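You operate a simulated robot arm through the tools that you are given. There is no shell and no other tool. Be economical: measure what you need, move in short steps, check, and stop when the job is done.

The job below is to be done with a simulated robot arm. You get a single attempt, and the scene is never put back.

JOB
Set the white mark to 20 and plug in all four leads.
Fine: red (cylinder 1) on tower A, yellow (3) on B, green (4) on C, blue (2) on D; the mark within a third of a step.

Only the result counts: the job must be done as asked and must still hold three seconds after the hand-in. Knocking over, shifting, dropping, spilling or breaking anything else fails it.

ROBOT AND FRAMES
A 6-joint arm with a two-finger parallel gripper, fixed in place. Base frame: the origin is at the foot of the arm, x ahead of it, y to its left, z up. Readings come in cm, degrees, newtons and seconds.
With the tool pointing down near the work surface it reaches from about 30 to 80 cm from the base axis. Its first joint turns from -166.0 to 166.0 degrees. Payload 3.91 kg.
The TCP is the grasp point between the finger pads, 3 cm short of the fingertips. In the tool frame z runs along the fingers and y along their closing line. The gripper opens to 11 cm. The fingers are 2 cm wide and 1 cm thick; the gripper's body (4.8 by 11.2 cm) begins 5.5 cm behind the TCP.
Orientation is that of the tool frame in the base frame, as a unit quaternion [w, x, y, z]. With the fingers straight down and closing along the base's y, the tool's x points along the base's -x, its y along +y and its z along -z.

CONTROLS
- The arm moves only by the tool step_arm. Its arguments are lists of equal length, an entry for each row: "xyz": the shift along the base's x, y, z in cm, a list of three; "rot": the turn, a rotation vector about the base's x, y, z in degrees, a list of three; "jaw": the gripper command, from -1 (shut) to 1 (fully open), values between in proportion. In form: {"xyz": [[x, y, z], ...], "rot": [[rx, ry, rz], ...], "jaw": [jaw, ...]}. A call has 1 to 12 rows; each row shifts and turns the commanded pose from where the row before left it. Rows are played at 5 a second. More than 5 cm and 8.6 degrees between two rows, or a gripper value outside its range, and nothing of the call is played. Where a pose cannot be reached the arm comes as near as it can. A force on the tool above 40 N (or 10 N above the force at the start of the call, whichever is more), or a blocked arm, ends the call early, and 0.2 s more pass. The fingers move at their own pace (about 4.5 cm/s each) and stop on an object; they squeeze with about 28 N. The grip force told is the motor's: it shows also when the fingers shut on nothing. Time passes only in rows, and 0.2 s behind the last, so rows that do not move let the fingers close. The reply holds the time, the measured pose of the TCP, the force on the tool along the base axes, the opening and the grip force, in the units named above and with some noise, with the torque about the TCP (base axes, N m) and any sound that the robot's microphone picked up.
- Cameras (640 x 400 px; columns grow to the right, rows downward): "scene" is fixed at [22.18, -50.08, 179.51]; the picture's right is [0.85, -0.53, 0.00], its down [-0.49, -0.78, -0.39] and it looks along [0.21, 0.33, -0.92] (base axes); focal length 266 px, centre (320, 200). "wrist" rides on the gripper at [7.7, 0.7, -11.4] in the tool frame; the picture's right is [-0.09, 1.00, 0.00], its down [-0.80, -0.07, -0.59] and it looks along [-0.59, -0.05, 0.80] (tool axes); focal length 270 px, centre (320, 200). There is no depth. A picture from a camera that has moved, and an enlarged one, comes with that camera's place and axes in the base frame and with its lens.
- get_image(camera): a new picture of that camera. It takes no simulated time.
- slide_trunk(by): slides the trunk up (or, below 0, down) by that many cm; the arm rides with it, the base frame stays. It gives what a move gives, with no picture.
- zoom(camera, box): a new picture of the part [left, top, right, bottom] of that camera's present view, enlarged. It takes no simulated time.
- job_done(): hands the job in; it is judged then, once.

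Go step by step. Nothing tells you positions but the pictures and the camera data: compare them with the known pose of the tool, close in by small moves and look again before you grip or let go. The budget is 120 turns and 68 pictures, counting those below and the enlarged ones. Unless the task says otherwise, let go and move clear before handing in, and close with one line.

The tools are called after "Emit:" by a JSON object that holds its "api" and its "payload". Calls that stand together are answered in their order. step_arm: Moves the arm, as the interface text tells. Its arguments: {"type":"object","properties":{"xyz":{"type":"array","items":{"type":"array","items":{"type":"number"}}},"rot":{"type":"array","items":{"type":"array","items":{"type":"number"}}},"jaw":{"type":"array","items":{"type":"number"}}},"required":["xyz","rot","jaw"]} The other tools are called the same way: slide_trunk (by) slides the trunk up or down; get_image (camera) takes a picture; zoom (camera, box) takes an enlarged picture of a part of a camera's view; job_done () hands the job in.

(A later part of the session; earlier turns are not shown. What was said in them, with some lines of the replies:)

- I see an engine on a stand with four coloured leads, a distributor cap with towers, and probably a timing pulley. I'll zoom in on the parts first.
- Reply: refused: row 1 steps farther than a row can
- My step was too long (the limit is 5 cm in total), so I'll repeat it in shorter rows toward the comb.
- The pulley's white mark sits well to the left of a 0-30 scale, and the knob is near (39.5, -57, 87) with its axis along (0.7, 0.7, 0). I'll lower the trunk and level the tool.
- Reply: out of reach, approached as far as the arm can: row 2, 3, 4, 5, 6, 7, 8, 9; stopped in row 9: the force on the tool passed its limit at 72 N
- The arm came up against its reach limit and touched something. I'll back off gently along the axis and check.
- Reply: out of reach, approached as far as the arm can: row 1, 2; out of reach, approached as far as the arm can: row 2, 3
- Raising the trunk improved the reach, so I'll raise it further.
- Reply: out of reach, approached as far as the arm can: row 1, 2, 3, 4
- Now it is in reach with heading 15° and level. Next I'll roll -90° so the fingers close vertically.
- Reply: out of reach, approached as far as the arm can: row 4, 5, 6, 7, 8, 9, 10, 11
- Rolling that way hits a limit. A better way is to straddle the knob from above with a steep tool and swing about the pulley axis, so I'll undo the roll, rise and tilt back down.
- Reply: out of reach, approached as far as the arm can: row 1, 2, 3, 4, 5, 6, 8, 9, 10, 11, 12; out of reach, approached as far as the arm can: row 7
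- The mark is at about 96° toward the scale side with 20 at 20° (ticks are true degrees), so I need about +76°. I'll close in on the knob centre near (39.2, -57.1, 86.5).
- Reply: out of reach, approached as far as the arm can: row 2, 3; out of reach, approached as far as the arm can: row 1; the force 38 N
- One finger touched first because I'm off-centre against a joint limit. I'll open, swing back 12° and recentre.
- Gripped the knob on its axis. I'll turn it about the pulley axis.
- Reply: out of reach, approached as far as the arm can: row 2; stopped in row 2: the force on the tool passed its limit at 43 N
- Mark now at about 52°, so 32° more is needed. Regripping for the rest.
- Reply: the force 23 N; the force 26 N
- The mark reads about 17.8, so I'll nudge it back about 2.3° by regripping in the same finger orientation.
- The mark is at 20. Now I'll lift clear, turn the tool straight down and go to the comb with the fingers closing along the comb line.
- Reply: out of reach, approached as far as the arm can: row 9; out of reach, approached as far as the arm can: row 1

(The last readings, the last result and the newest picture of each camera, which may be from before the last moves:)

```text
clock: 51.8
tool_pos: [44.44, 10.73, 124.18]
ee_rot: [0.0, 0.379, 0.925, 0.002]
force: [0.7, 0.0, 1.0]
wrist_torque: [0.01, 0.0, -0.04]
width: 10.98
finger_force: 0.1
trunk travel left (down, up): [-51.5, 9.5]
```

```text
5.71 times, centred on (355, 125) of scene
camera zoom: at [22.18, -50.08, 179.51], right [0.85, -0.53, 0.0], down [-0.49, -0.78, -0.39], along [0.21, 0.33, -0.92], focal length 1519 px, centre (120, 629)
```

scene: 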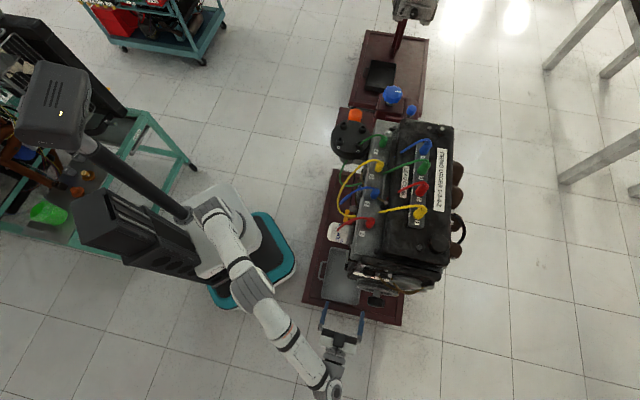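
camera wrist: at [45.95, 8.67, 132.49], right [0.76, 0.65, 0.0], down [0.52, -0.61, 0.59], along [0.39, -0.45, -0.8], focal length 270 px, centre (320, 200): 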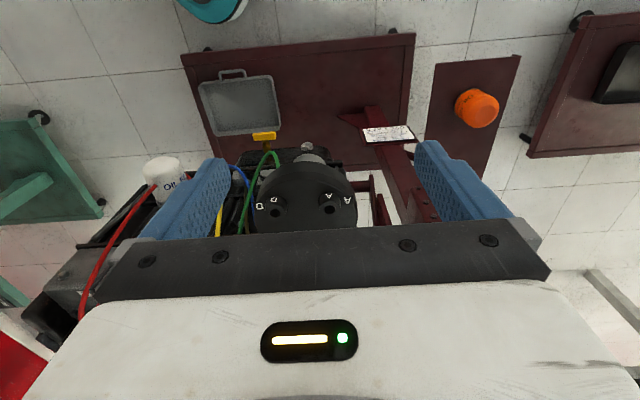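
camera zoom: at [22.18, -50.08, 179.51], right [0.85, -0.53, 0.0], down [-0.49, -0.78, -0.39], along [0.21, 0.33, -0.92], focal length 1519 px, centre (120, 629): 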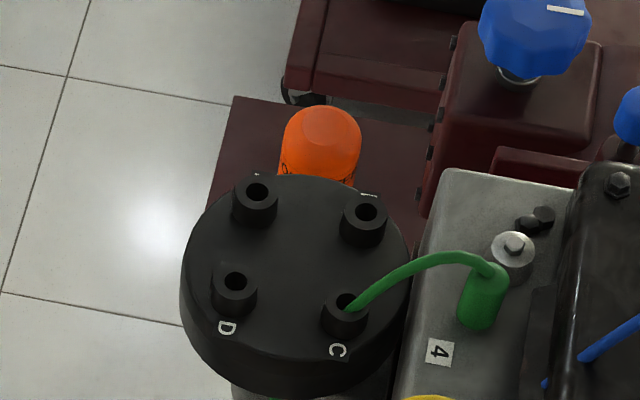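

Emit:
{"api": "step_arm", "payload": {"xyz": [[2.8, -3.3, 0], [2.8, -3.3, 0], [2.8, -3.3, 0], [2.8, -3.4, 0]], "rot": [[0, 0, 0], [0, 0, 0], [0, 0, 0], [0, 0, 0]], "jaw": [1, 1, 1, 1]}}

Emit:
{"api": "zoom", "payload": {"camera": "wrist", "box": [220, 70, 420, 220]}}

```text
clock: 52.8
tool_pos: [55.68, -2.57, 124.08]
ee_rot: [0.0, 0.379, 0.925, 0.002]
force: [0.8, -0.5, -1.3]
wrist_torque: [0.02, 0.0, 0.03]
width: 10.98
finger_force: 0.0
trunk travel left (down, up): [-51.5, 9.5]
```

```text
2.67 times, centred on (320, 145) of wrist
camera zoom: at [50.73, 3.33, 135.59], right [0.76, 0.65, 0.0], down [0.52, -0.61, 0.59], along [0.39, -0.45, -0.8], focal length 721 px, centre (320, 347)
```

zoom: 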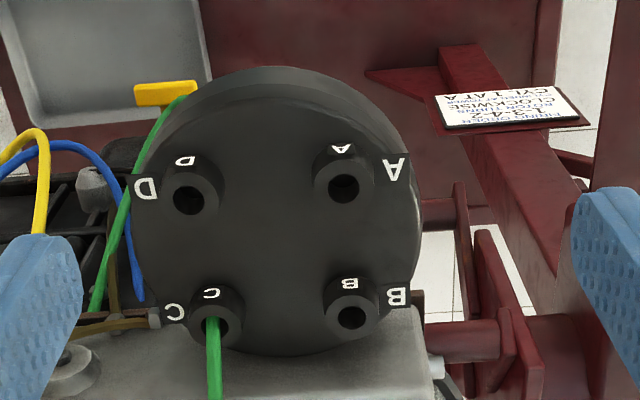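

Tower tops are near A(59.8,-5.4), B(64.4,-10), C(59.7,-14.5), D(55.2,-10.1), at z about 108. Next I'll hover over the red boot at (59.9,-39.3) with a narrowed opening.

Emit:
{"api": "step_arm", "payload": {"xyz": [[0, -0.5, 4], [0.53, -4.52, 0], [0.53, -4.52, 0], [0.53, -4.52, 0], [0.53, -4.52, 0], [0.53, -4.52, 0], [0.53, -4.52, 0], [0.53, -4.52, 0], [0.53, -4.52, 0], [0, 0, 0]], "rot": [[0, 0, 0], [0, 0, 0], [0, 0, 0], [0, 0, 0], [0, 0, 0], [0, 0, 0], [0, 0, 0], [0, 0, 0], [0, 0, 0], [0, 0, 0]], "jaw": [-0.09, -0.09, -0.09, -0.09, -0.09, -0.09, -0.09, -0.09, -0.09, -0.09]}}

Emit:
{"api": "get_image", "payload": {"camera": "wrist"}}

```text
clock: 55.0
tool_pos: [59.47, -39.2, 128.22]
ee_rot: [0.0, 0.378, 0.926, 0.001]
force: [0.0, 0.9, 1.0]
wrist_torque: [0.0, -0.04, -0.02]
width: 5.04
finger_force: 0.0
trunk travel left (down, up): [-51.5, 9.5]
```

```text
33 pictures are left
camera wrist: at [54.41, -33.29, 139.71], right [0.76, 0.65, 0.0], down [0.52, -0.61, 0.6], along [0.39, -0.45, -0.8], focal length 270 px, centre (320, 200)
```

wrist: 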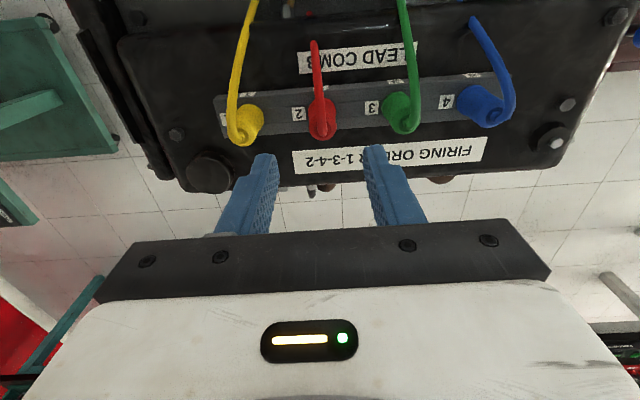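

Emit:
{"api": "step_arm", "payload": {"xyz": [[0.45, -0.15, -3], [0, 0, -3], [0, 0, -2], [0, 0, -1], [0, 0, 0]], "rot": [[0, 0, 0], [0, 0, 0], [0, 0, 0], [0, 0, 0], [0, 0, 0]], "jaw": [-0.09, -0.09, -0.09, -0.09, -0.09]}}

Emit:
{"api": "get_image", "payload": {"camera": "wrist"}}

```text
clock: 56.2
tool_pos: [60.33, -39.32, 119.09]
ee_rot: [0.0, 0.38, 0.925, 0.001]
force: [-0.2, 0.4, 0.5]
wrist_torque: [0.0, -0.01, -0.02]
width: 5.01
finger_force: 0.0
trunk travel left (down, up): [-51.5, 9.5]
```

```text
32 pictures are left
camera wrist: at [55.32, -33.5, 130.56], right [0.76, 0.65, 0.0], down [0.52, -0.61, 0.59], along [0.39, -0.45, -0.8], focal length 270 px, centre (320, 200)
```

wrist: 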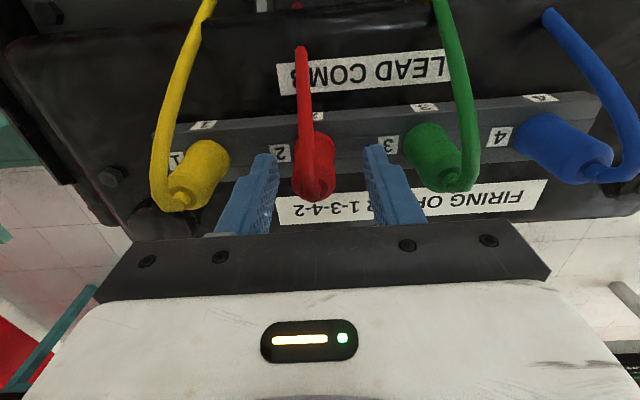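

Centred on the red boot, so I'll close and lift slightly.

Emit:
{"api": "step_arm", "payload": {"xyz": [[-0.2, 0, -0.3], [0, 0, 0], [0, 0, 0], [0, 0, 0], [0, 0, 0]], "rot": [[0, 0, 0], [0, 0, 0], [0, 0, 0], [0, 0, 0], [0, 0, 0]], "jaw": [-0.4, -0.7, -1, -1, -1]}}

Emit:
{"api": "step_arm", "payload": {"xyz": [[0, 0, 1], [0, 0, 1], [0, 0, 2], [0, 0, 3], [0, 0, 3]], "rot": [[0, 0, 0], [0, 0, 0], [0, 0, 0], [0, 0, 0], [0, 0, 0]], "jaw": [-1, -1, -1, -1, -1]}}

Emit:
{"api": "get_image", "payload": {"camera": "wrist"}}

```text
clock: 57.4
tool_pos: [60.09, -39.43, 118.83]
ee_rot: [0.001, 0.379, 0.925, 0.001]
force: [-3.5, -4.3, 2.7]
wrist_torque: [-0.07, 0.06, 0.01]
width: 2.21
finger_force: 28.2
trunk travel left (down, up): [-51.5, 9.5]
```

```text
clock: 58.6
tool_pos: [59.51, -39.08, 128.6]
ee_rot: [0.002, 0.379, 0.925, 0.0]
force: [0.4, 0.5, 0.1]
wrist_torque: [-0.04, -0.04, 0.01]
width: 2.23
finger_force: 27.5
out of reach, approached as far as the arm can: row 5
trunk travel left (down, up): [-51.5, 9.5]
```

```text
31 pictures are left
camera wrist: at [54.48, -33.09, 139.97], right [0.76, 0.65, 0.0], down [0.52, -0.61, 0.6], along [0.39, -0.45, -0.8], focal length 270 px, centre (320, 200)
```

wrist: 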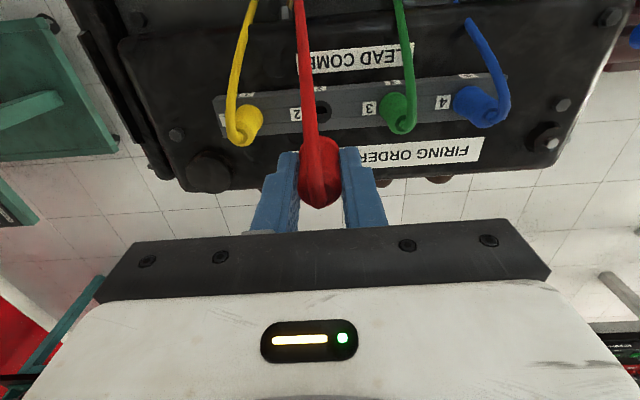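

Red is held. Carrying it over to tower A.

Emit:
{"api": "step_arm", "payload": {"xyz": [[0.04, 4.2, 0], [0.04, 4.2, 0], [0.04, 4.2, 0], [0.04, 4.2, 0], [0.04, 4.2, 0], [0.04, 4.2, 0], [0.04, 4.2, 0], [0.04, 4.25, -2], [0, 0, -4], [0, 0, 0]], "rot": [[0, 0, 0], [0, 0, 0], [0, 0, 0], [0, 0, 0], [0, 0, 0], [0, 0, 0], [0, 0, 0], [0, 0, 0], [0, 0, 0], [0, 0, 0]], "jaw": [-1, -1, -1, -1, -1, -1, -1, -1, -1, -1]}}

Emit:
{"api": "get_image", "payload": {"camera": "wrist"}}

Emit:
{"api": "zoom", "payload": {"camera": "scene", "box": [310, 80, 430, 160]}}

```text
clock: 60.8
tool_pos: [59.87, -5.59, 122.12]
ee_rot: [0.001, 0.38, 0.925, 0.001]
force: [-0.6, 0.3, -0.1]
wrist_torque: [0.04, -0.01, 0.04]
width: 2.21
finger_force: 27.4
trunk travel left (down, up): [-51.5, 9.5]
```

```text
30 pictures are left
camera wrist: at [54.92, 0.29, 133.68], right [0.76, 0.65, 0.0], down [0.52, -0.61, 0.59], along [0.39, -0.45, -0.8], focal length 270 px, centre (320, 200)
```

wrist: 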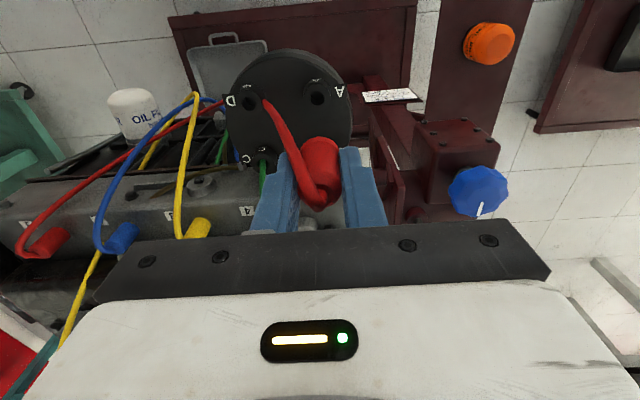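

```text
5.00 times, centred on (370, 120) of scene
camera zoom: at [22.18, -50.08, 179.51], right [0.85, -0.53, 0.0], down [-0.49, -0.78, -0.39], along [0.21, 0.33, -0.92], focal length 1329 px, centre (70, 600)
```

zoom: 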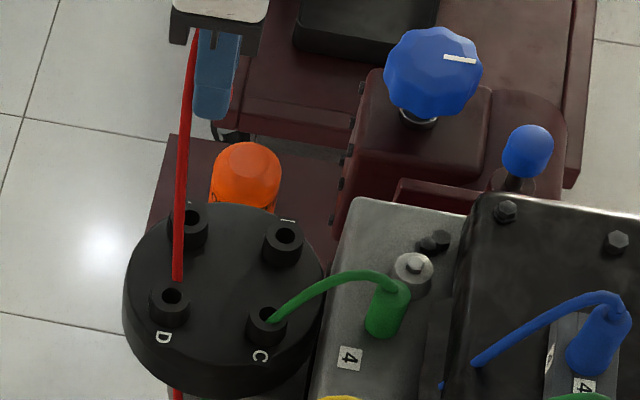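

Emit:
{"api": "step_arm", "payload": {"xyz": [[-0.1, 0, -4], [0, 0, -4], [0, 0, -1]], "rot": [[0, 0, 0], [0, 0, 0], [0, 0, 0]], "jaw": [-1, -1, -1]}}

Emit:
{"api": "zoom", "payload": {"camera": "wrist", "box": [230, 80, 410, 230]}}

Emit:
{"api": "zoom", "payload": {"camera": "scene", "box": [320, 90, 390, 150]}}

```text
clock: 61.6
tool_pos: [59.82, -5.53, 113.37]
ee_rot: [0.0, 0.379, 0.925, 0.001]
force: [1.0, 0.0, -0.5]
wrist_torque: [-0.02, -0.01, -0.02]
width: 2.22
finger_force: 27.8
trunk travel left (down, up): [-51.5, 9.5]
```

```text
2.67 times, centred on (320, 155) of wrist
camera zoom: at [54.9, 0.36, 124.84], right [0.76, 0.65, 0.0], down [0.52, -0.61, 0.59], along [0.39, -0.45, -0.8], focal length 721 px, centre (320, 320)
```

zoom: 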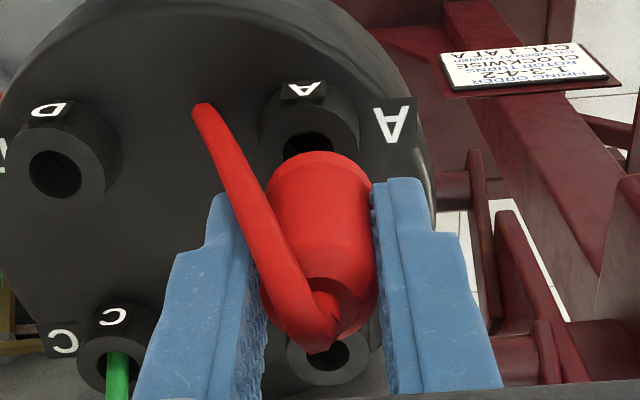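

```text
6.67 times, centred on (355, 120) of scene
camera zoom: at [22.18, -50.08, 179.51], right [0.85, -0.53, 0.0], down [-0.49, -0.78, -0.39], along [0.21, 0.33, -0.92], focal length 1772 px, centre (87, 733)
```

zoom: 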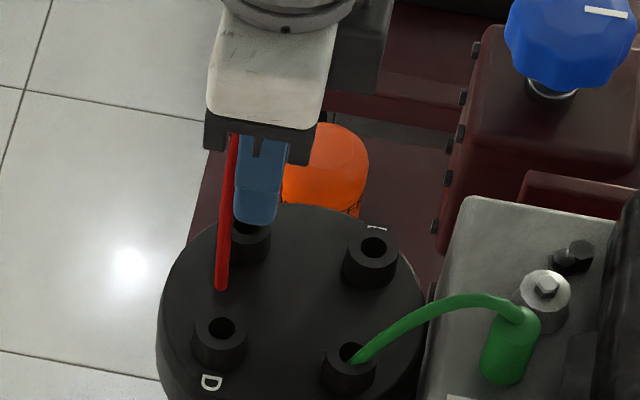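

Emit:
{"api": "step_arm", "payload": {"xyz": [[-0.35, -0.05, 0], [0, 0, -0.5], [0, 0, -0.5], [0, 0, -0.4], [0, 0, 0]], "rot": [[0, 0, 0], [0, 0, 0], [0, 0, 0], [0, 0, 0], [0, 0, 0]], "jaw": [-1, -1, -1, -1, -1]}}

Emit:
{"api": "zoom", "payload": {"camera": "wrist", "box": [270, 80, 390, 200]}}

```text
clock: 62.8
tool_pos: [59.49, -5.51, 112.0]
ee_rot: [0.0, 0.38, 0.925, 0.0]
force: [0.3, 0.0, -0.9]
wrist_torque: [-0.01, 0.01, -0.03]
width: 2.2
finger_force: 28.3
trunk travel left (down, up): [-51.5, 9.5]
```

```text
3.33 times, centred on (330, 140) of wrist
camera zoom: at [54.5, 0.35, 123.49], right [0.76, 0.65, 0.0], down [0.52, -0.61, 0.59], along [0.39, -0.45, -0.8], focal length 901 px, centre (287, 400)
```

zoom: 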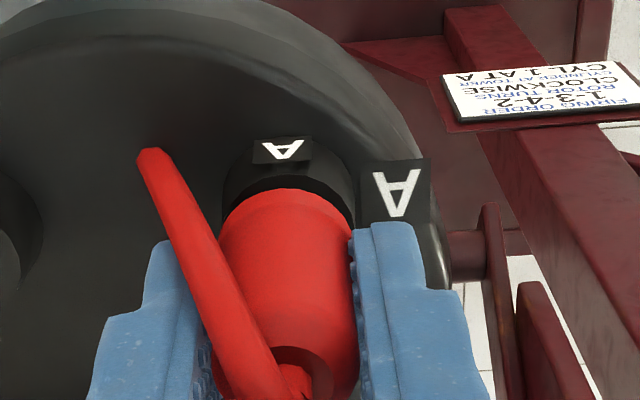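

Emit:
{"api": "step_arm", "payload": {"xyz": [[0, 0, -0.5], [0, 0, -0.5], [0, 0, -0.5], [0, 0, -0.5], [0, 0, -0.5]], "rot": [[0, 0, 0], [0, 0, 0], [0, 0, 0], [0, 0, 0], [0, 0, 0]], "jaw": [-1, -1, -1, -1, -1]}}

```text
clock: 63.6
tool_pos: [59.52, -5.42, 111.2]
ee_rot: [0.009, 0.379, 0.925, 0.003]
force: [-6.8, 1.6, 16.0]
wrist_torque: [0.02, 0.42, 0.0]
width: 2.19
finger_force: 28.2
trunk travel left (down, up): [-51.5, 9.5]
stopped in row 4: the force on the tool passed its limit at 42 N (the readings are from after the stop); the commanded pose is now the measured one
```

Emit:
{"api": "zoom", "payload": {"camera": "wrist", "box": [270, 80, 390, 200]}}

Emit:
{"api": "zoom", "payload": {"camera": "scene", "box": [325, 95, 375, 135]}}

```text
3.33 times, centred on (330, 140) of wrist
camera zoom: at [54.29, 0.41, 122.55], right [0.76, 0.65, 0.01], down [0.51, -0.61, 0.6], along [0.4, -0.45, -0.8], focal length 901 px, centre (287, 400)
```

zoom: 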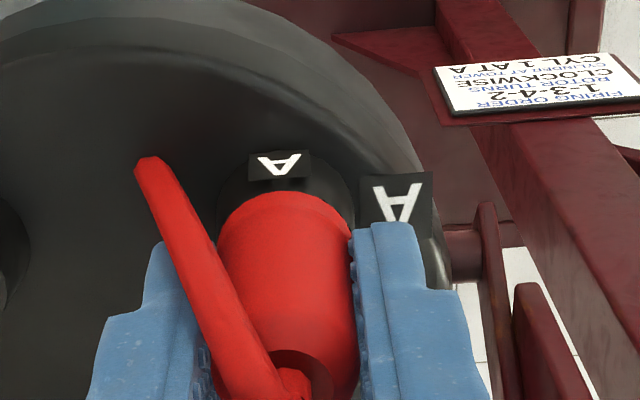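

```text
10.00 times, centred on (350, 115) of scene
camera zoom: at [22.18, -50.08, 179.51], right [0.85, -0.53, 0.0], down [-0.49, -0.78, -0.39], along [0.21, 0.33, -0.92], focal length 2659 px, centre (20, 1050)
```

zoom: 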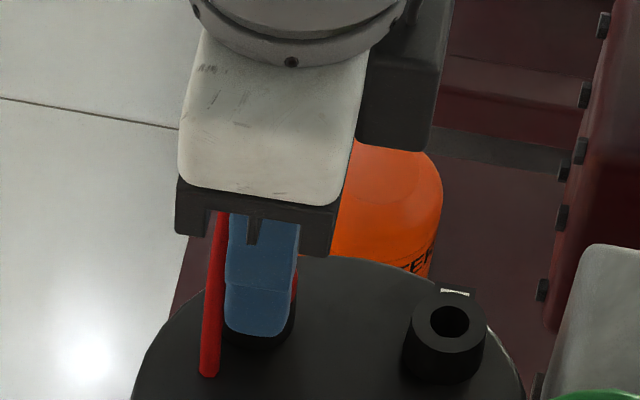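

Emit:
{"api": "step_arm", "payload": {"xyz": [[0, 0, 0.4], [-0.05, 0.05, 0.2], [0, 0, -0.2], [0, 0, -0.2], [0, 0, -0.2], [0, 0, -0.2], [0, 0, -0.2]], "rot": [[0, 1.1, 0], [0, 0, 0], [0, 0, 0], [0, 0, 0], [0, 0, 0], [0, 0, 0], [0, 0, 0]], "jaw": [-1, -1, -1, -1, -1, -1, -1]}}

```text
clock: 65.4
tool_pos: [59.48, -5.56, 111.16]
ee_rot: [0.002, 0.379, 0.925, 0.0]
force: [-6.5, 0.6, 16.3]
wrist_torque: [0.02, 0.48, -0.03]
width: 2.22
finger_force: 28.0
trunk travel left (down, up): [-51.5, 9.5]
stopped in row 7: the force on the tool passed its limit at 48 N (the readings are from after the stop); the commanded pose is now the measured one
```

The boot stops at TCP z about 111.2, so I need to know whether that's the seat or a misalignment. I'll measure the empty comb slot for comparison.

Emit:
{"api": "zoom", "payload": {"camera": "scene", "box": [385, 150, 445, 200]}}

```text
8.00 times, centred on (415, 175) of scene
camera zoom: at [22.18, -50.08, 179.51], right [0.85, -0.53, 0.0], down [-0.49, -0.78, -0.39], along [0.21, 0.33, -0.92], focal length 2127 px, centre (-440, 400)
```

zoom: 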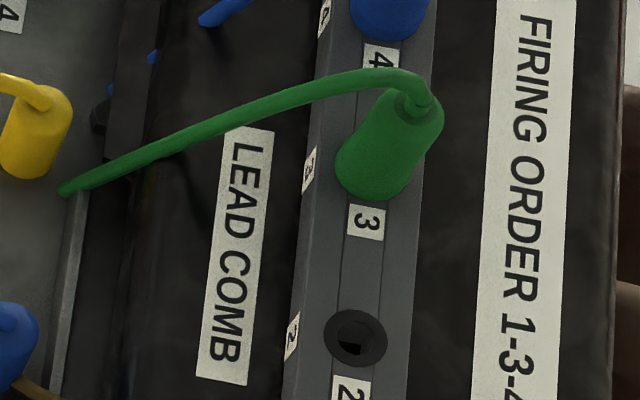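

The numbers say 111.2 is at or below seat level, so the boot seems to be home on tower A. I'll release, rise and check.

Emit:
{"api": "step_arm", "payload": {"xyz": [[0, 0, 0], [0, 0, 0], [0, 0, 1], [0, 0, 4], [0, 0, 4], [0, 0, 4], [0, 0, 0]], "rot": [[0, 0, 0], [0, 0, 0], [0, 0, 0], [0, 0, 0], [0, 0, 0], [0, 0, 0], [0, 0, 0]], "jaw": [-0.3, -0.15, -0.15, -0.15, -0.15, -0.15, -0.15]}}

Emit:
{"api": "zoom", "payload": {"camera": "wrist", "box": [230, 50, 410, 200]}}

Emit:
{"api": "zoom", "payload": {"camera": "scene", "box": [325, 95, 385, 145]}}

```text
clock: 67.0
tool_pos: [59.68, -5.59, 123.85]
ee_rot: [0.0, 0.38, 0.925, 0.0]
force: [0.3, 0.5, 0.1]
wrist_torque: [-0.01, 0.01, -0.03]
width: 4.7
finger_force: 0.1
trunk travel left (down, up): [-51.5, 9.5]
```

```text
2.67 times, centred on (320, 125) of wrist
camera zoom: at [54.63, 0.4, 135.35], right [0.76, 0.65, 0.0], down [0.52, -0.61, 0.6], along [0.39, -0.45, -0.8], focal length 721 px, centre (320, 400)
```

zoom: 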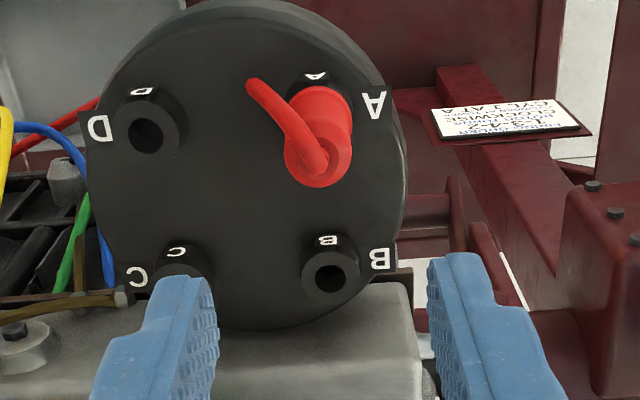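

```text
8.00 times, centred on (355, 120) of scene
camera zoom: at [22.18, -50.08, 179.51], right [0.85, -0.53, 0.0], down [-0.49, -0.78, -0.39], along [0.21, 0.33, -0.92], focal length 2127 px, centre (40, 840)
```

zoom: 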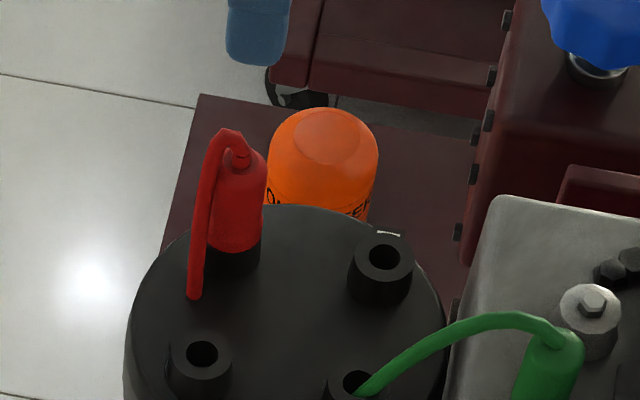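

Red is seated on A. Next is yellow at comb (55.4,-43.8).

Emit:
{"api": "step_arm", "payload": {"xyz": [[0, 0, 4.2], [-0.5, -4.75, 0], [-0.5, -4.75, 0], [-0.5, -4.75, 0], [-0.5, -4.75, 0], [-0.5, -4.75, 0], [-0.5, -4.75, 0], [-0.6, -4.8, 0], [-0.6, -4.8, 0], [0, 0, -3], [0, 0, 0]], "rot": [[0, 0, 0], [0, 0, 0], [0, 0, 0], [0, 0, 0], [0, 0, 0], [0, 0, 0], [0, 0, 0], [0, 0, 0], [0, 0, 0], [0, 0, 0], [0, 0, 0]], "jaw": [-0.09, -0.09, -0.09, -0.09, -0.09, -0.09, -0.09, -0.09, -0.09, -0.09, -0.09]}}

Emit:
{"api": "get_image", "payload": {"camera": "wrist"}}

```text
clock: 69.4
tool_pos: [55.55, -43.71, 124.84]
ee_rot: [-0.001, 0.379, 0.926, 0.0]
force: [0.1, -0.4, 0.7]
wrist_torque: [-0.01, -0.02, 0.01]
width: 5.03
finger_force: 0.0
trunk travel left (down, up): [-51.5, 9.5]
```

```text
20 pictures are left
camera wrist: at [50.57, -37.75, 136.25], right [0.76, 0.65, 0.0], down [0.52, -0.61, 0.59], along [0.39, -0.45, -0.8], focal length 270 px, centre (320, 200)
```

wrist: 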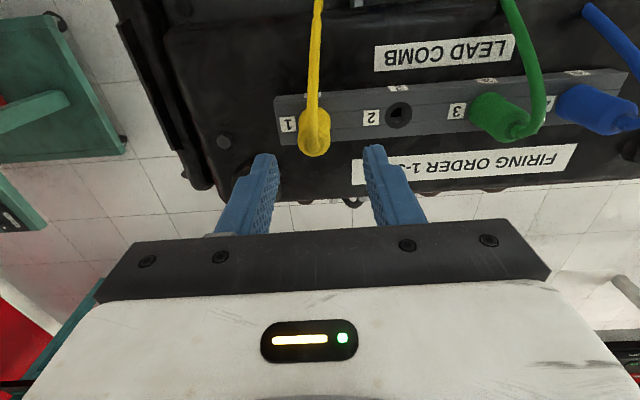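

Emit:
{"api": "step_arm", "payload": {"xyz": [[-0.05, -0.27, -2], [0, 0, -2], [0, 0, -1.7], [0, 0, 0], [0, 0, 0], [0, 0, 0], [0, 0, 0], [0, 0, 0]], "rot": [[0, 0, 0], [0, 0, 0], [0, 0, 0], [0, 0, 0], [0, 0, 0], [0, 0, 0], [0, 0, 0], [0, 0, 0]], "jaw": [-0.09, -0.09, -0.09, -0.09, -0.4, -0.7, -1, -1]}}

Emit:
{"api": "step_arm", "payload": {"xyz": [[0, 0, 1], [0, 0, 1], [0, 0, 2], [0, 0, 3], [0, 0, 2]], "rot": [[0, 0, 0], [0, 0, 0], [0, 0, 0], [0, 0, 0], [0, 0, 0]], "jaw": [-1, -1, -1, -1, -1]}}

```text
clock: 71.2
tool_pos: [55.35, -43.94, 119.15]
ee_rot: [0.001, 0.379, 0.925, 0.0]
force: [-6.0, -6.6, 0.8]
wrist_torque: [-0.37, 0.29, 0.01]
width: 2.24
finger_force: 27.6
trunk travel left (down, up): [-51.5, 9.5]
```

```text
clock: 72.4
tool_pos: [55.53, -43.91, 128.15]
ee_rot: [0.0, 0.379, 0.925, 0.0]
force: [-0.2, -0.4, -0.3]
wrist_torque: [-0.04, 0.02, 0.03]
width: 2.23
finger_force: 28.1
trunk travel left (down, up): [-51.5, 9.5]
```

Emit:
{"api": "step_arm", "payload": {"xyz": [[1.07, 4.23, 0], [1.07, 4.23, 0], [1.07, 4.23, 0], [1.07, 4.23, 0], [1.07, 4.23, 0], [1.07, 4.23, 0], [1.07, 4.23, 0], [1.08, 4.25, 0], [0, 0, -4], [0, 0, -4], [0, 0, -4], [0, 0, -2.5]], "rot": [[0, 0, 0], [0, 0, 0], [0, 0, 0], [0, 0, 0], [0, 0, 0], [0, 0, 0], [0, 0, 0], [0, 0, 0], [0, 0, 0], [0, 0, 0], [0, 0, 0], [0, 0, 0]], "jaw": [-1, -1, -1, -1, -1, -1, -1, -1, -1, -1, -1, -1]}}

Emit:
{"api": "zoom", "payload": {"camera": "wrist", "box": [230, 80, 410, 230]}}

```text
clock: 75.0
tool_pos: [64.21, -10.04, 113.7]
ee_rot: [0.0, 0.38, 0.925, 0.0]
force: [-0.1, -0.2, -0.1]
wrist_torque: [-0.05, -0.01, 0.02]
width: 2.18
finger_force: 27.8
trunk travel left (down, up): [-51.5, 9.5]
```

```text
2.67 times, centred on (320, 155) of wrist
camera zoom: at [59.25, -4.19, 125.2], right [0.76, 0.65, 0.0], down [0.52, -0.61, 0.6], along [0.39, -0.45, -0.8], focal length 721 px, centre (320, 320)
```

zoom: 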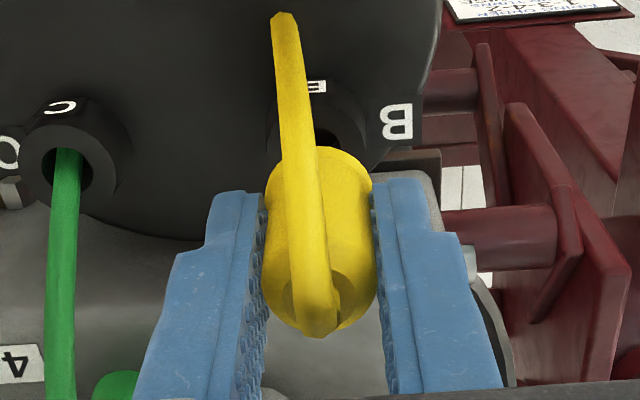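

Emit:
{"api": "step_arm", "payload": {"xyz": [[-0.14, 0.14, 0], [0, 0, -0.5], [0, 0, -0.5], [0, 0, -0.5], [0, 0, -0.3], [0, 0, -0.2], [0, 0, -0.2], [0, 0, -0.2]], "rot": [[0, 0, 0], [0, 0, 0], [0, 0, 0], [0, 0, 0], [0, 0, 0], [0, 0, 0], [0, 0, 0], [0, 0, 0]], "jaw": [-1, -1, -1, -1, -1, -1, -1, -1]}}

```text
clock: 76.8
tool_pos: [63.95, -10.09, 111.78]
ee_rot: [0.004, 0.379, 0.925, 0.002]
force: [7.1, -10.5, 20.9]
wrist_torque: [-0.47, -0.14, 0.01]
width: 2.22
finger_force: 27.7
trunk travel left (down, up): [-51.5, 9.5]
```

Emit:
{"api": "step_arm", "payload": {"xyz": [[0.08, -0.1, 0], [0.05, -0.05, -0.1], [0, 0, -0.15], [0, 0, -0.1]], "rot": [[0, 0, 0], [0, 0, 0], [0, 0, 0], [0, 0, 0]], "jaw": [-1, -1, -1, -1]}}

```text
clock: 77.8
tool_pos: [63.98, -9.9, 111.39]
ee_rot: [0.003, 0.379, 0.925, 0.001]
force: [3.4, 1.4, 35.1]
wrist_torque: [-0.05, 0.07, 0.01]
width: 2.23
finger_force: 27.9
trunk travel left (down, up): [-51.5, 9.5]
```

It dropped in to z 111.4 and the side load vanished. I'll release and check.

Emit:
{"api": "step_arm", "payload": {"xyz": [[0, 0, 0], [0, 0, 0], [0, 0, 1], [0, 0, 4], [0, 0, 4], [0, 0, 4], [0, 0, 3.5], [0, 0, 0]], "rot": [[0, 0, 0], [0, 0, 0], [0, 0, 0], [0, 0, 0], [0, 0, 0], [0, 0, 0], [0, 0, 0], [0, 0, 0]], "jaw": [-0.3, -0.15, -0.15, -0.15, -0.15, -0.15, -0.15, -0.15]}}

Emit:
{"api": "zoom", "payload": {"camera": "scene", "box": [325, 95, 405, 155]}}

```text
clock: 79.6
tool_pos: [63.94, -9.91, 127.53]
ee_rot: [0.0, 0.379, 0.926, 0.0]
force: [-0.2, 0.4, 0.5]
wrist_torque: [0.01, 0.01, 0.01]
width: 4.7
finger_force: 0.0
trunk travel left (down, up): [-51.5, 9.5]
```

```text
6.67 times, centred on (365, 125) of scene
camera zoom: at [22.18, -50.08, 179.51], right [0.85, -0.53, 0.0], down [-0.49, -0.78, -0.39], along [0.21, 0.33, -0.92], focal length 1772 px, centre (20, 700)
```

zoom: 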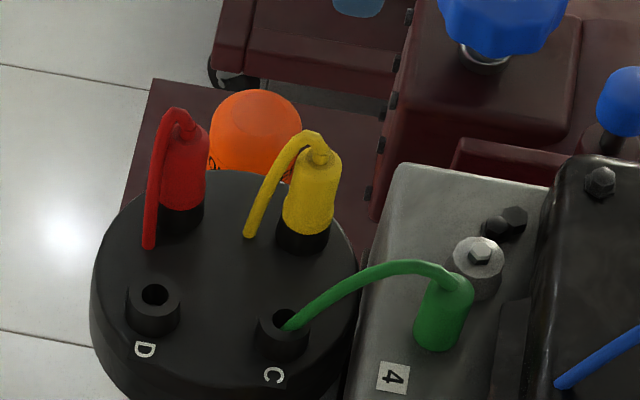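

Both look seated. Next is green, at comb about (64.8,-34.9).

Emit:
{"api": "step_arm", "payload": {"xyz": [[0.15, -4.2, 0], [0.15, -4.2, 0], [0.15, -4.2, 0], [0.15, -4.2, 0], [0.15, -4.2, 0], [0.1, -4, 0], [0, 0, -2.7], [0, 0, 0]], "rot": [[0, 0, 0], [0, 0, 0], [0, 0, 0], [0, 0, 0], [0, 0, 0], [0, 0, 0], [0, 0, 0], [0, 0, 0]], "jaw": [-0.09, -0.09, -0.09, -0.09, -0.09, -0.09, -0.09, -0.09]}}

Emit:
{"api": "get_image", "payload": {"camera": "wrist"}}

```text
clock: 81.4
tool_pos: [63.62, -34.19, 124.08]
ee_rot: [0.0, 0.379, 0.925, 0.0]
force: [0.8, -0.4, 1.0]
wrist_torque: [-0.03, -0.08, 0.02]
width: 5.02
finger_force: 0.1
out of reach, approached as far as the arm can: row 6
trunk travel left (down, up): [-51.5, 9.5]
```

```text
17 pictures are left
camera wrist: at [58.69, -28.3, 135.49], right [0.76, 0.65, 0.0], down [0.52, -0.61, 0.6], along [0.39, -0.45, -0.8], focal length 270 px, centre (320, 200)
```

wrist: 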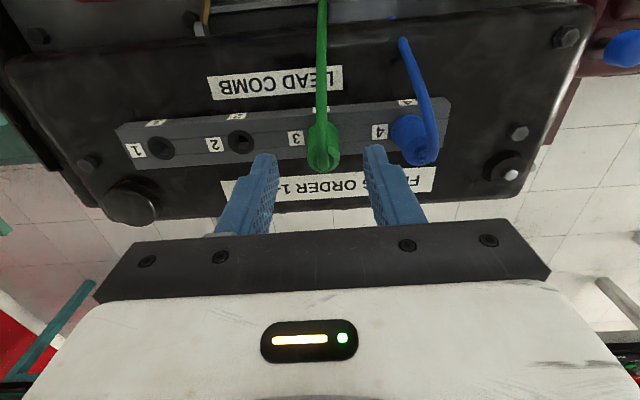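

Emit:
{"api": "slide_trunk", "payload": {"by": 9}}

Emit:
{"api": "step_arm", "payload": {"xyz": [[0.4, -0.2, -4], [0.4, -0.2, -4], [0, 0, -2], [0, 0, 0]], "rot": [[0, 0, 0], [0, 0, 0], [0, 0, 0], [0, 0, 0]], "jaw": [-0.09, -0.09, -0.09, -0.09]}}

Emit:
{"api": "get_image", "payload": {"camera": "wrist"}}

```text
clock: 82.6
tool_pos: [63.91, -34.39, 132.96]
ee_rot: [-0.001, 0.379, 0.925, -0.001]
force: [-0.3, -0.1, 0.0]
wrist_torque: [0.01, 0.01, -0.03]
width: 4.98
finger_force: 0.0
trunk travel left (down, up): [-60.5, 0.5]
```

```text
clock: 83.6
tool_pos: [64.54, -34.62, 122.92]
ee_rot: [-0.001, 0.38, 0.925, 0.001]
force: [-0.7, -0.1, -0.3]
wrist_torque: [0.01, -0.02, -0.01]
width: 5.0
finger_force: 0.0
trunk travel left (down, up): [-60.5, 0.5]
```

```text
16 pictures are left
camera wrist: at [59.55, -28.7, 134.36], right [0.76, 0.65, 0.0], down [0.52, -0.61, 0.6], along [0.39, -0.45, -0.8], focal length 270 px, centre (320, 200)
```

wrist: 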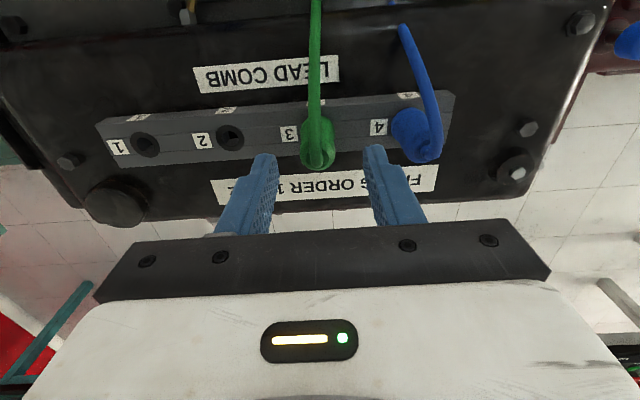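

Emit:
{"api": "step_arm", "payload": {"xyz": [[-0.05, 0.05, -2], [0, 0, -1.8], [0, 0, 0], [0, 0, 0], [0, 0, 0], [0, 0, 0], [0, 0, 0]], "rot": [[0, 0, 0], [0, 0, 0], [0, 0, 0], [0, 0, 0], [0, 0, 0], [0, 0, 0], [0, 0, 0]], "jaw": [-0.09, -0.09, -0.09, -0.4, -0.7, -1, -1]}}

Emit:
{"api": "step_arm", "payload": {"xyz": [[0, 0, 1], [0, 0, 1], [0, 0, 2], [0, 0, 3], [0, 0, 2]], "rot": [[0, 0, 0], [0, 0, 0], [0, 0, 0], [0, 0, 0], [0, 0, 0]], "jaw": [-1, -1, -1, -1, -1]}}

```text
clock: 85.2
tool_pos: [64.56, -34.82, 119.1]
ee_rot: [0.0, 0.38, 0.925, 0.0]
force: [-2.5, -3.2, 0.2]
wrist_torque: [-0.15, 0.15, -0.02]
width: 2.21
finger_force: 28.8
trunk travel left (down, up): [-60.5, 0.5]
```

```text
clock: 86.4
tool_pos: [64.4, -34.58, 128.1]
ee_rot: [0.0, 0.379, 0.925, 0.0]
force: [1.4, 0.5, -0.7]
wrist_torque: [-0.01, 0.02, 0.02]
width: 2.18
finger_force: 27.6
trunk travel left (down, up): [-60.5, 0.5]
```

Emit:
{"api": "step_arm", "payload": {"xyz": [[-0.99, 4.03, 0], [-0.99, 4.03, 0], [-0.99, 4.03, 0], [-0.99, 4.03, 0], [-0.99, 4.03, 0], [0, 0, -4], [0, 0, -4], [0, 0, -4], [0, 0, -2.4], [0, 0, 0]], "rot": [[0, 0, 0], [0, 0, 0], [0, 0, 0], [0, 0, 0], [0, 0, 0], [0, 0, 0], [0, 0, 0], [0, 0, 0], [0, 0, 0], [0, 0, 0]], "jaw": [-1, -1, -1, -1, -1, -1, -1, -1, -1, -1]}}

Emit:
{"api": "zoom", "payload": {"camera": "wrist", "box": [230, 80, 410, 230]}}

```text
clock: 88.6
tool_pos: [59.6, -14.53, 113.82]
ee_rot: [0.0, 0.38, 0.925, 0.0]
force: [-0.7, -0.3, 0.1]
wrist_torque: [0.01, 0.01, -0.01]
width: 2.23
finger_force: 27.5
trunk travel left (down, up): [-60.5, 0.5]
```

```text
2.67 times, centred on (320, 155) of wrist
camera zoom: at [54.63, -8.59, 125.19], right [0.76, 0.65, 0.0], down [0.52, -0.61, 0.6], along [0.39, -0.45, -0.8], focal length 721 px, centre (320, 320)
```

zoom: 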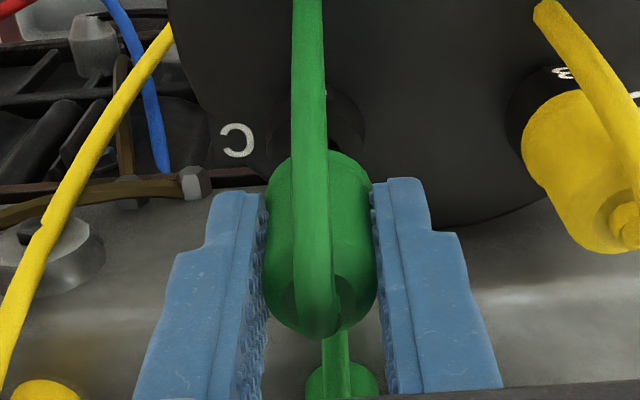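

Emit:
{"api": "step_arm", "payload": {"xyz": [[-0.12, 0.1, 0], [0, 0, -0.5], [0, 0, -0.5], [0, 0, -0.5], [0, 0, -0.3], [0, 0, -0.2], [0, 0, -0.2], [0, 0, -0.2]], "rot": [[0, 0, 0], [0, 0, 0], [0, 0, 0], [0, 0, 0], [0, 0, 0], [0, 0, 0], [0, 0, 0], [0, 0, 0]], "jaw": [-1, -1, -1, -1, -1, -1, -1, -1]}}

```text
clock: 90.4
tool_pos: [59.49, -14.35, 111.76]
ee_rot: [0.003, 0.38, 0.925, 0.0]
force: [3.2, -5.0, 16.9]
wrist_torque: [-0.22, 0.0, -0.01]
width: 2.2
finger_force: 28.2
trunk travel left (down, up): [-60.5, 0.5]
```

Emit:
{"api": "step_arm", "payload": {"xyz": [[0.08, -0.1, 0], [0, 0, -0.15], [0, 0, -0.15], [0, 0, -0.1]], "rot": [[0, 0, 0], [0, 0, 0], [0, 0, 0], [0, 0, 0]], "jaw": [-1, -1, -1, -1]}}

```text
clock: 91.4
tool_pos: [59.5, -14.46, 111.35]
ee_rot: [0.003, 0.379, 0.925, 0.001]
force: [4.8, 1.7, 39.4]
wrist_torque: [0.26, -0.27, 0.03]
width: 2.18
finger_force: 28.2
trunk travel left (down, up): [-60.5, 0.5]
```

Same seat height as yellow (111.35). I'll release, rise and look.

Emit:
{"api": "step_arm", "payload": {"xyz": [[0, 0, 0], [0, 0, 0], [0, 0, 1], [0, 0, 4], [0, 0, 4], [0, 0, 4], [0, 0, 4], [0, 0, 0]], "rot": [[0, 0, 0], [0, 0, 0], [0, 0, 0], [0, 0, 0], [0, 0, 0], [0, 0, 0], [0, 0, 0], [0, 0, 0]], "jaw": [-0.3, -0.15, -0.15, -0.15, -0.15, -0.15, -0.15, -0.15]}}

Emit:
{"api": "zoom", "payload": {"camera": "scene", "box": [325, 95, 405, 155]}}

```text
clock: 93.2
tool_pos: [59.5, -14.52, 127.95]
ee_rot: [0.0, 0.38, 0.925, 0.0]
force: [-0.8, -0.8, 0.1]
wrist_torque: [0.0, -0.03, -0.01]
width: 4.68
finger_force: 0.0
trunk travel left (down, up): [-60.5, 0.5]
```

```text
6.67 times, centred on (365, 125) of scene
camera zoom: at [22.18, -50.08, 179.51], right [0.85, -0.53, 0.0], down [-0.49, -0.78, -0.39], along [0.21, 0.33, -0.92], focal length 1772 px, centre (20, 700)
```

zoom: 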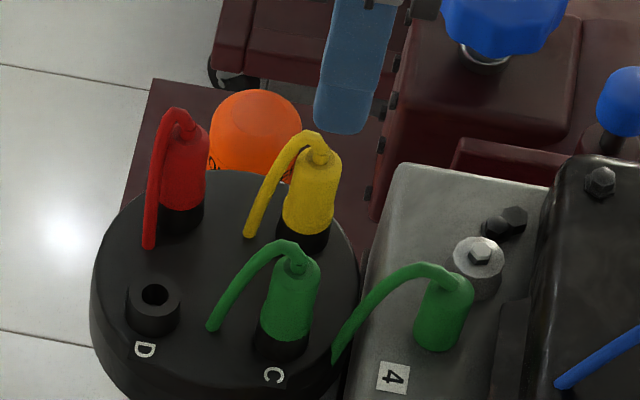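

Green is on C. Now blue at about (69.1,-30.2).

Emit:
{"api": "step_arm", "payload": {"xyz": [[2.4, -3.92, 0], [2.4, -3.92, 0], [2.4, -3.92, 0], [2.4, -3.92, 0], [0, 0, -3], [0, 0, -2], [0, 0, 0]], "rot": [[0, 0, 0], [0, 0, 0], [0, 0, 0], [0, 0, 0], [0, 0, 0], [0, 0, 0], [0, 0, 0]], "jaw": [-0.09, -0.09, -0.09, -0.09, -0.09, -0.09, -0.09]}}

Emit:
{"api": "get_image", "payload": {"camera": "wrist"}}

```text
clock: 94.8
tool_pos: [68.98, -30.0, 123.19]
ee_rot: [0.0, 0.378, 0.926, 0.001]
force: [0.0, -0.2, 0.1]
wrist_torque: [-0.04, 0.03, 0.01]
width: 5.02
finger_force: 0.0
trunk travel left (down, up): [-60.5, 0.5]
```

```text
13 pictures are left
camera wrist: at [64.03, -24.1, 134.6], right [0.76, 0.65, 0.0], down [0.52, -0.61, 0.6], along [0.39, -0.45, -0.8], focal length 270 px, centre (320, 200)
```

wrist: 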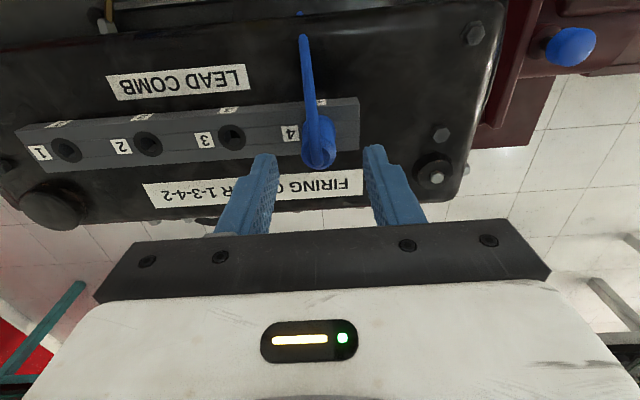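

Emit:
{"api": "step_arm", "payload": {"xyz": [[0, -0.1, -2], [0, 0, -2.1], [0, 0, 0], [0, 0, 0], [0, 0, 0], [0, 0, 0], [0, 0, 0]], "rot": [[0, 0, 0], [0, 0, 0], [0, 0, 0], [0, 0, 0], [0, 0, 0], [0, 0, 0], [0, 0, 0]], "jaw": [-0.09, -0.09, -0.09, -0.4, -0.7, -1, -1]}}

Emit:
{"api": "step_arm", "payload": {"xyz": [[0, 0, 1], [0, 0, 1], [0, 0, 2], [0, 0, 3], [0, 0, 2]], "rot": [[0, 0, 0], [0, 0, 0], [0, 0, 0], [0, 0, 0], [0, 0, 0]], "jaw": [-1, -1, -1, -1, -1]}}

```text
clock: 96.4
tool_pos: [69.17, -30.12, 119.0]
ee_rot: [-0.001, 0.379, 0.925, 0.0]
force: [-2.3, -3.8, -1.0]
wrist_torque: [-0.17, 0.11, 0.04]
width: 2.19
finger_force: 27.9
trunk travel left (down, up): [-60.5, 0.5]
```

```text
clock: 97.6
tool_pos: [68.99, -30.33, 127.92]
ee_rot: [0.0, 0.38, 0.925, 0.0]
force: [-0.4, -0.6, 0.3]
wrist_torque: [0.06, 0.02, -0.01]
width: 2.22
finger_force: 27.8
trunk travel left (down, up): [-60.5, 0.5]
```

Emit:
{"api": "step_arm", "payload": {"xyz": [[-2.33, 3.38, 0], [-2.33, 3.38, 0], [-2.33, 3.38, 0], [-2.33, 3.38, 0], [-2.33, 3.38, 0], [-2.32, 3.37, 0], [0, 0, -4], [0, 0, -4], [0, 0, -4], [0, 0, -2.2], [0, 0, 0]], "rot": [[0, 0, 0], [0, 0, 0], [0, 0, 0], [0, 0, 0], [0, 0, 0], [0, 0, 0], [0, 0, 0], [0, 0, 0], [0, 0, 0], [0, 0, 0], [0, 0, 0]], "jaw": [-1, -1, -1, -1, -1, -1, -1, -1, -1, -1, -1]}}

Emit:
{"api": "zoom", "payload": {"camera": "wrist", "box": [230, 80, 410, 230]}}

```text
clock: 100.0
tool_pos: [55.14, -10.13, 113.63]
ee_rot: [0.0, 0.379, 0.925, -0.001]
force: [0.4, -1.1, -0.5]
wrist_torque: [0.02, -0.01, 0.0]
width: 2.22
finger_force: 28.5
trunk travel left (down, up): [-60.5, 0.5]
```

```text
2.67 times, centred on (320, 155) of wrist
camera zoom: at [50.1, -4.18, 125.04], right [0.76, 0.65, 0.0], down [0.52, -0.61, 0.6], along [0.39, -0.45, -0.8], focal length 721 px, centre (320, 320)
```

zoom: 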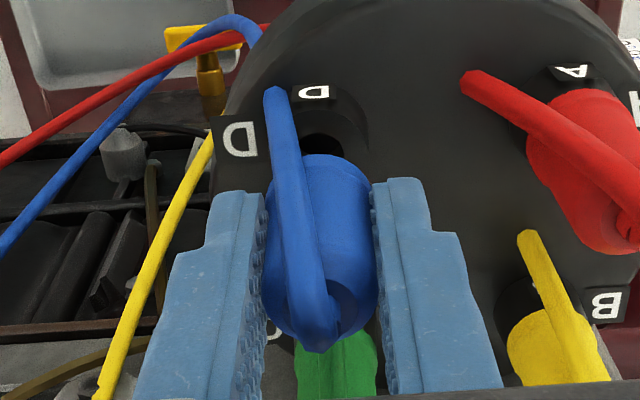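

Emit:
{"api": "step_arm", "payload": {"xyz": [[-0.08, 0.06, 0], [0, 0, -0.5], [0, 0, -0.5], [0, 0, -0.4], [0, 0, -0.3], [0, 0, -0.2], [0, 0, -0.2], [0, 0, -0.15]], "rot": [[0, 0, 0], [0, 0, 0], [0, 0, 0], [0, 0, 0], [0, 0, 0], [0, 0, 0], [0, 0, 0], [0, 0, 0]], "jaw": [-1, -1, -1, -1, -1, -1, -1, -1]}}

```text
clock: 101.8
tool_pos: [54.9, -9.96, 111.43]
ee_rot: [0.0, 0.379, 0.925, 0.0]
force: [-4.2, -2.7, -1.8]
wrist_torque: [-0.16, 0.24, 0.0]
width: 2.22
finger_force: 27.8
trunk travel left (down, up): [-60.5, 0.5]
```

Emit:
{"api": "step_arm", "payload": {"xyz": [[0, 0, -0.1], [0, 0, -0.1], [0, 0, -0.1], [0, 0, -0.1], [0, 0, -0.1], [0, 0, 0]], "rot": [[0, 0, 0], [0, 0, 0], [0, 0, 0], [0, 0, 0], [0, 0, 0], [0, 0, 0]], "jaw": [-1, -1, -1, -1, -1, -1]}}

```text
clock: 103.2
tool_pos: [54.89, -9.95, 111.22]
ee_rot: [0.004, 0.38, 0.925, 0.001]
force: [-0.7, -2.9, 34.2]
wrist_torque: [-0.02, -0.11, 0.0]
width: 2.21
finger_force: 27.6
trunk travel left (down, up): [-60.5, 0.5]
```

Seated firmly at 111.2. I'll release, rise and check all four.

Emit:
{"api": "step_arm", "payload": {"xyz": [[0, 0, 0], [0, 0, 0], [0, 0, 1], [0, 0, 4], [0, 0, 4], [0, 0, 4], [0, 0, 4], [-1, 4, 2], [-2, 4, 0], [-2, 4, 0], [0, 0, 0]], "rot": [[0, 0, 0], [0, 0, 0], [0, 0, 0], [0, 0, 0], [0, 0, 0], [0, 0, 0], [0, 0, 0], [0, 0, 0], [0, 0, 0], [0, 0, 0], [0, 0, 0]], "jaw": [-0.3, -0.15, -0.15, -0.15, -0.15, -0.15, -0.15, -0.15, -0.15, -0.15, -0.15]}}

Emit:
{"api": "zoom", "payload": {"camera": "scene", "box": [325, 95, 405, 155]}}

Emit:
{"api": "get_image", "payload": {"camera": "scene"}}

Emit:
{"api": "zoom", "payload": {"camera": "scene", "box": [345, 262, 425, 312]}}

```text
clock: 105.6
tool_pos: [50.02, 1.89, 129.63]
ee_rot: [0.0, 0.38, 0.925, 0.0]
force: [0.0, -0.5, 0.3]
wrist_torque: [0.01, -0.03, 0.01]
width: 4.66
finger_force: 0.1
trunk travel left (down, up): [-60.5, 0.5]
```

```text
6.67 times, centred on (365, 125) of scene
camera zoom: at [22.18, -50.08, 179.51], right [0.85, -0.53, 0.0], down [-0.49, -0.78, -0.39], along [0.21, 0.33, -0.92], focal length 1772 px, centre (20, 700)
```

zoom: 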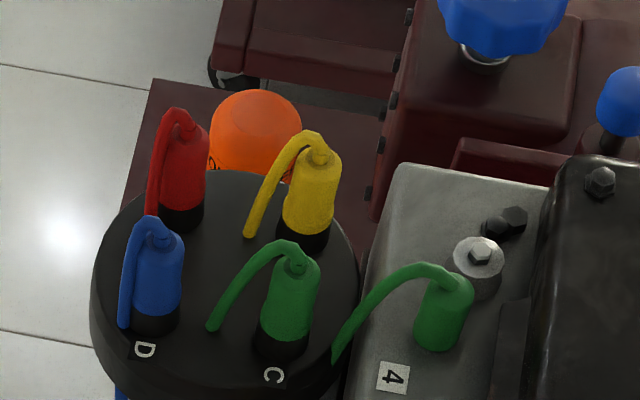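

```text
10 pictures are left
```

scene: 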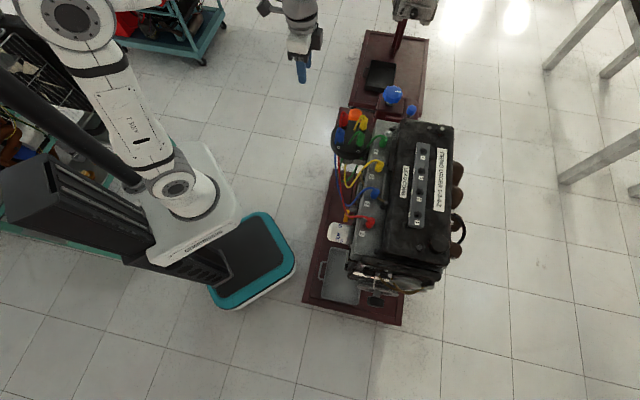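

```text
8.00 times, centred on (385, 287) of scene
camera zoom: at [22.18, -50.08, 179.51], right [0.85, -0.53, 0.0], down [-0.49, -0.78, -0.39], along [0.21, 0.33, -0.92], focal length 2127 px, centre (-200, -496)
```

zoom: 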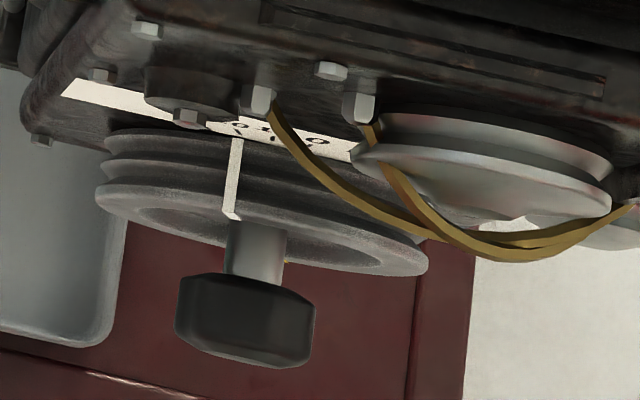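

All four boots sit upright and flush on their towers, the mark is at the 20 tick, and the arm is clear. I'm handing in now.

Emit:
{"api": "job_done", "payload": {}}

```text
The job is handed in.
```

I set the white mark to 20 and plugged in the leads: red on A, yellow on B, green on C and blue on D. In the last pictures all four sat upright and flush with the mark at the 20 tick; early on, a finger bumped the pulley knob or something near it, and nothing looked moved.
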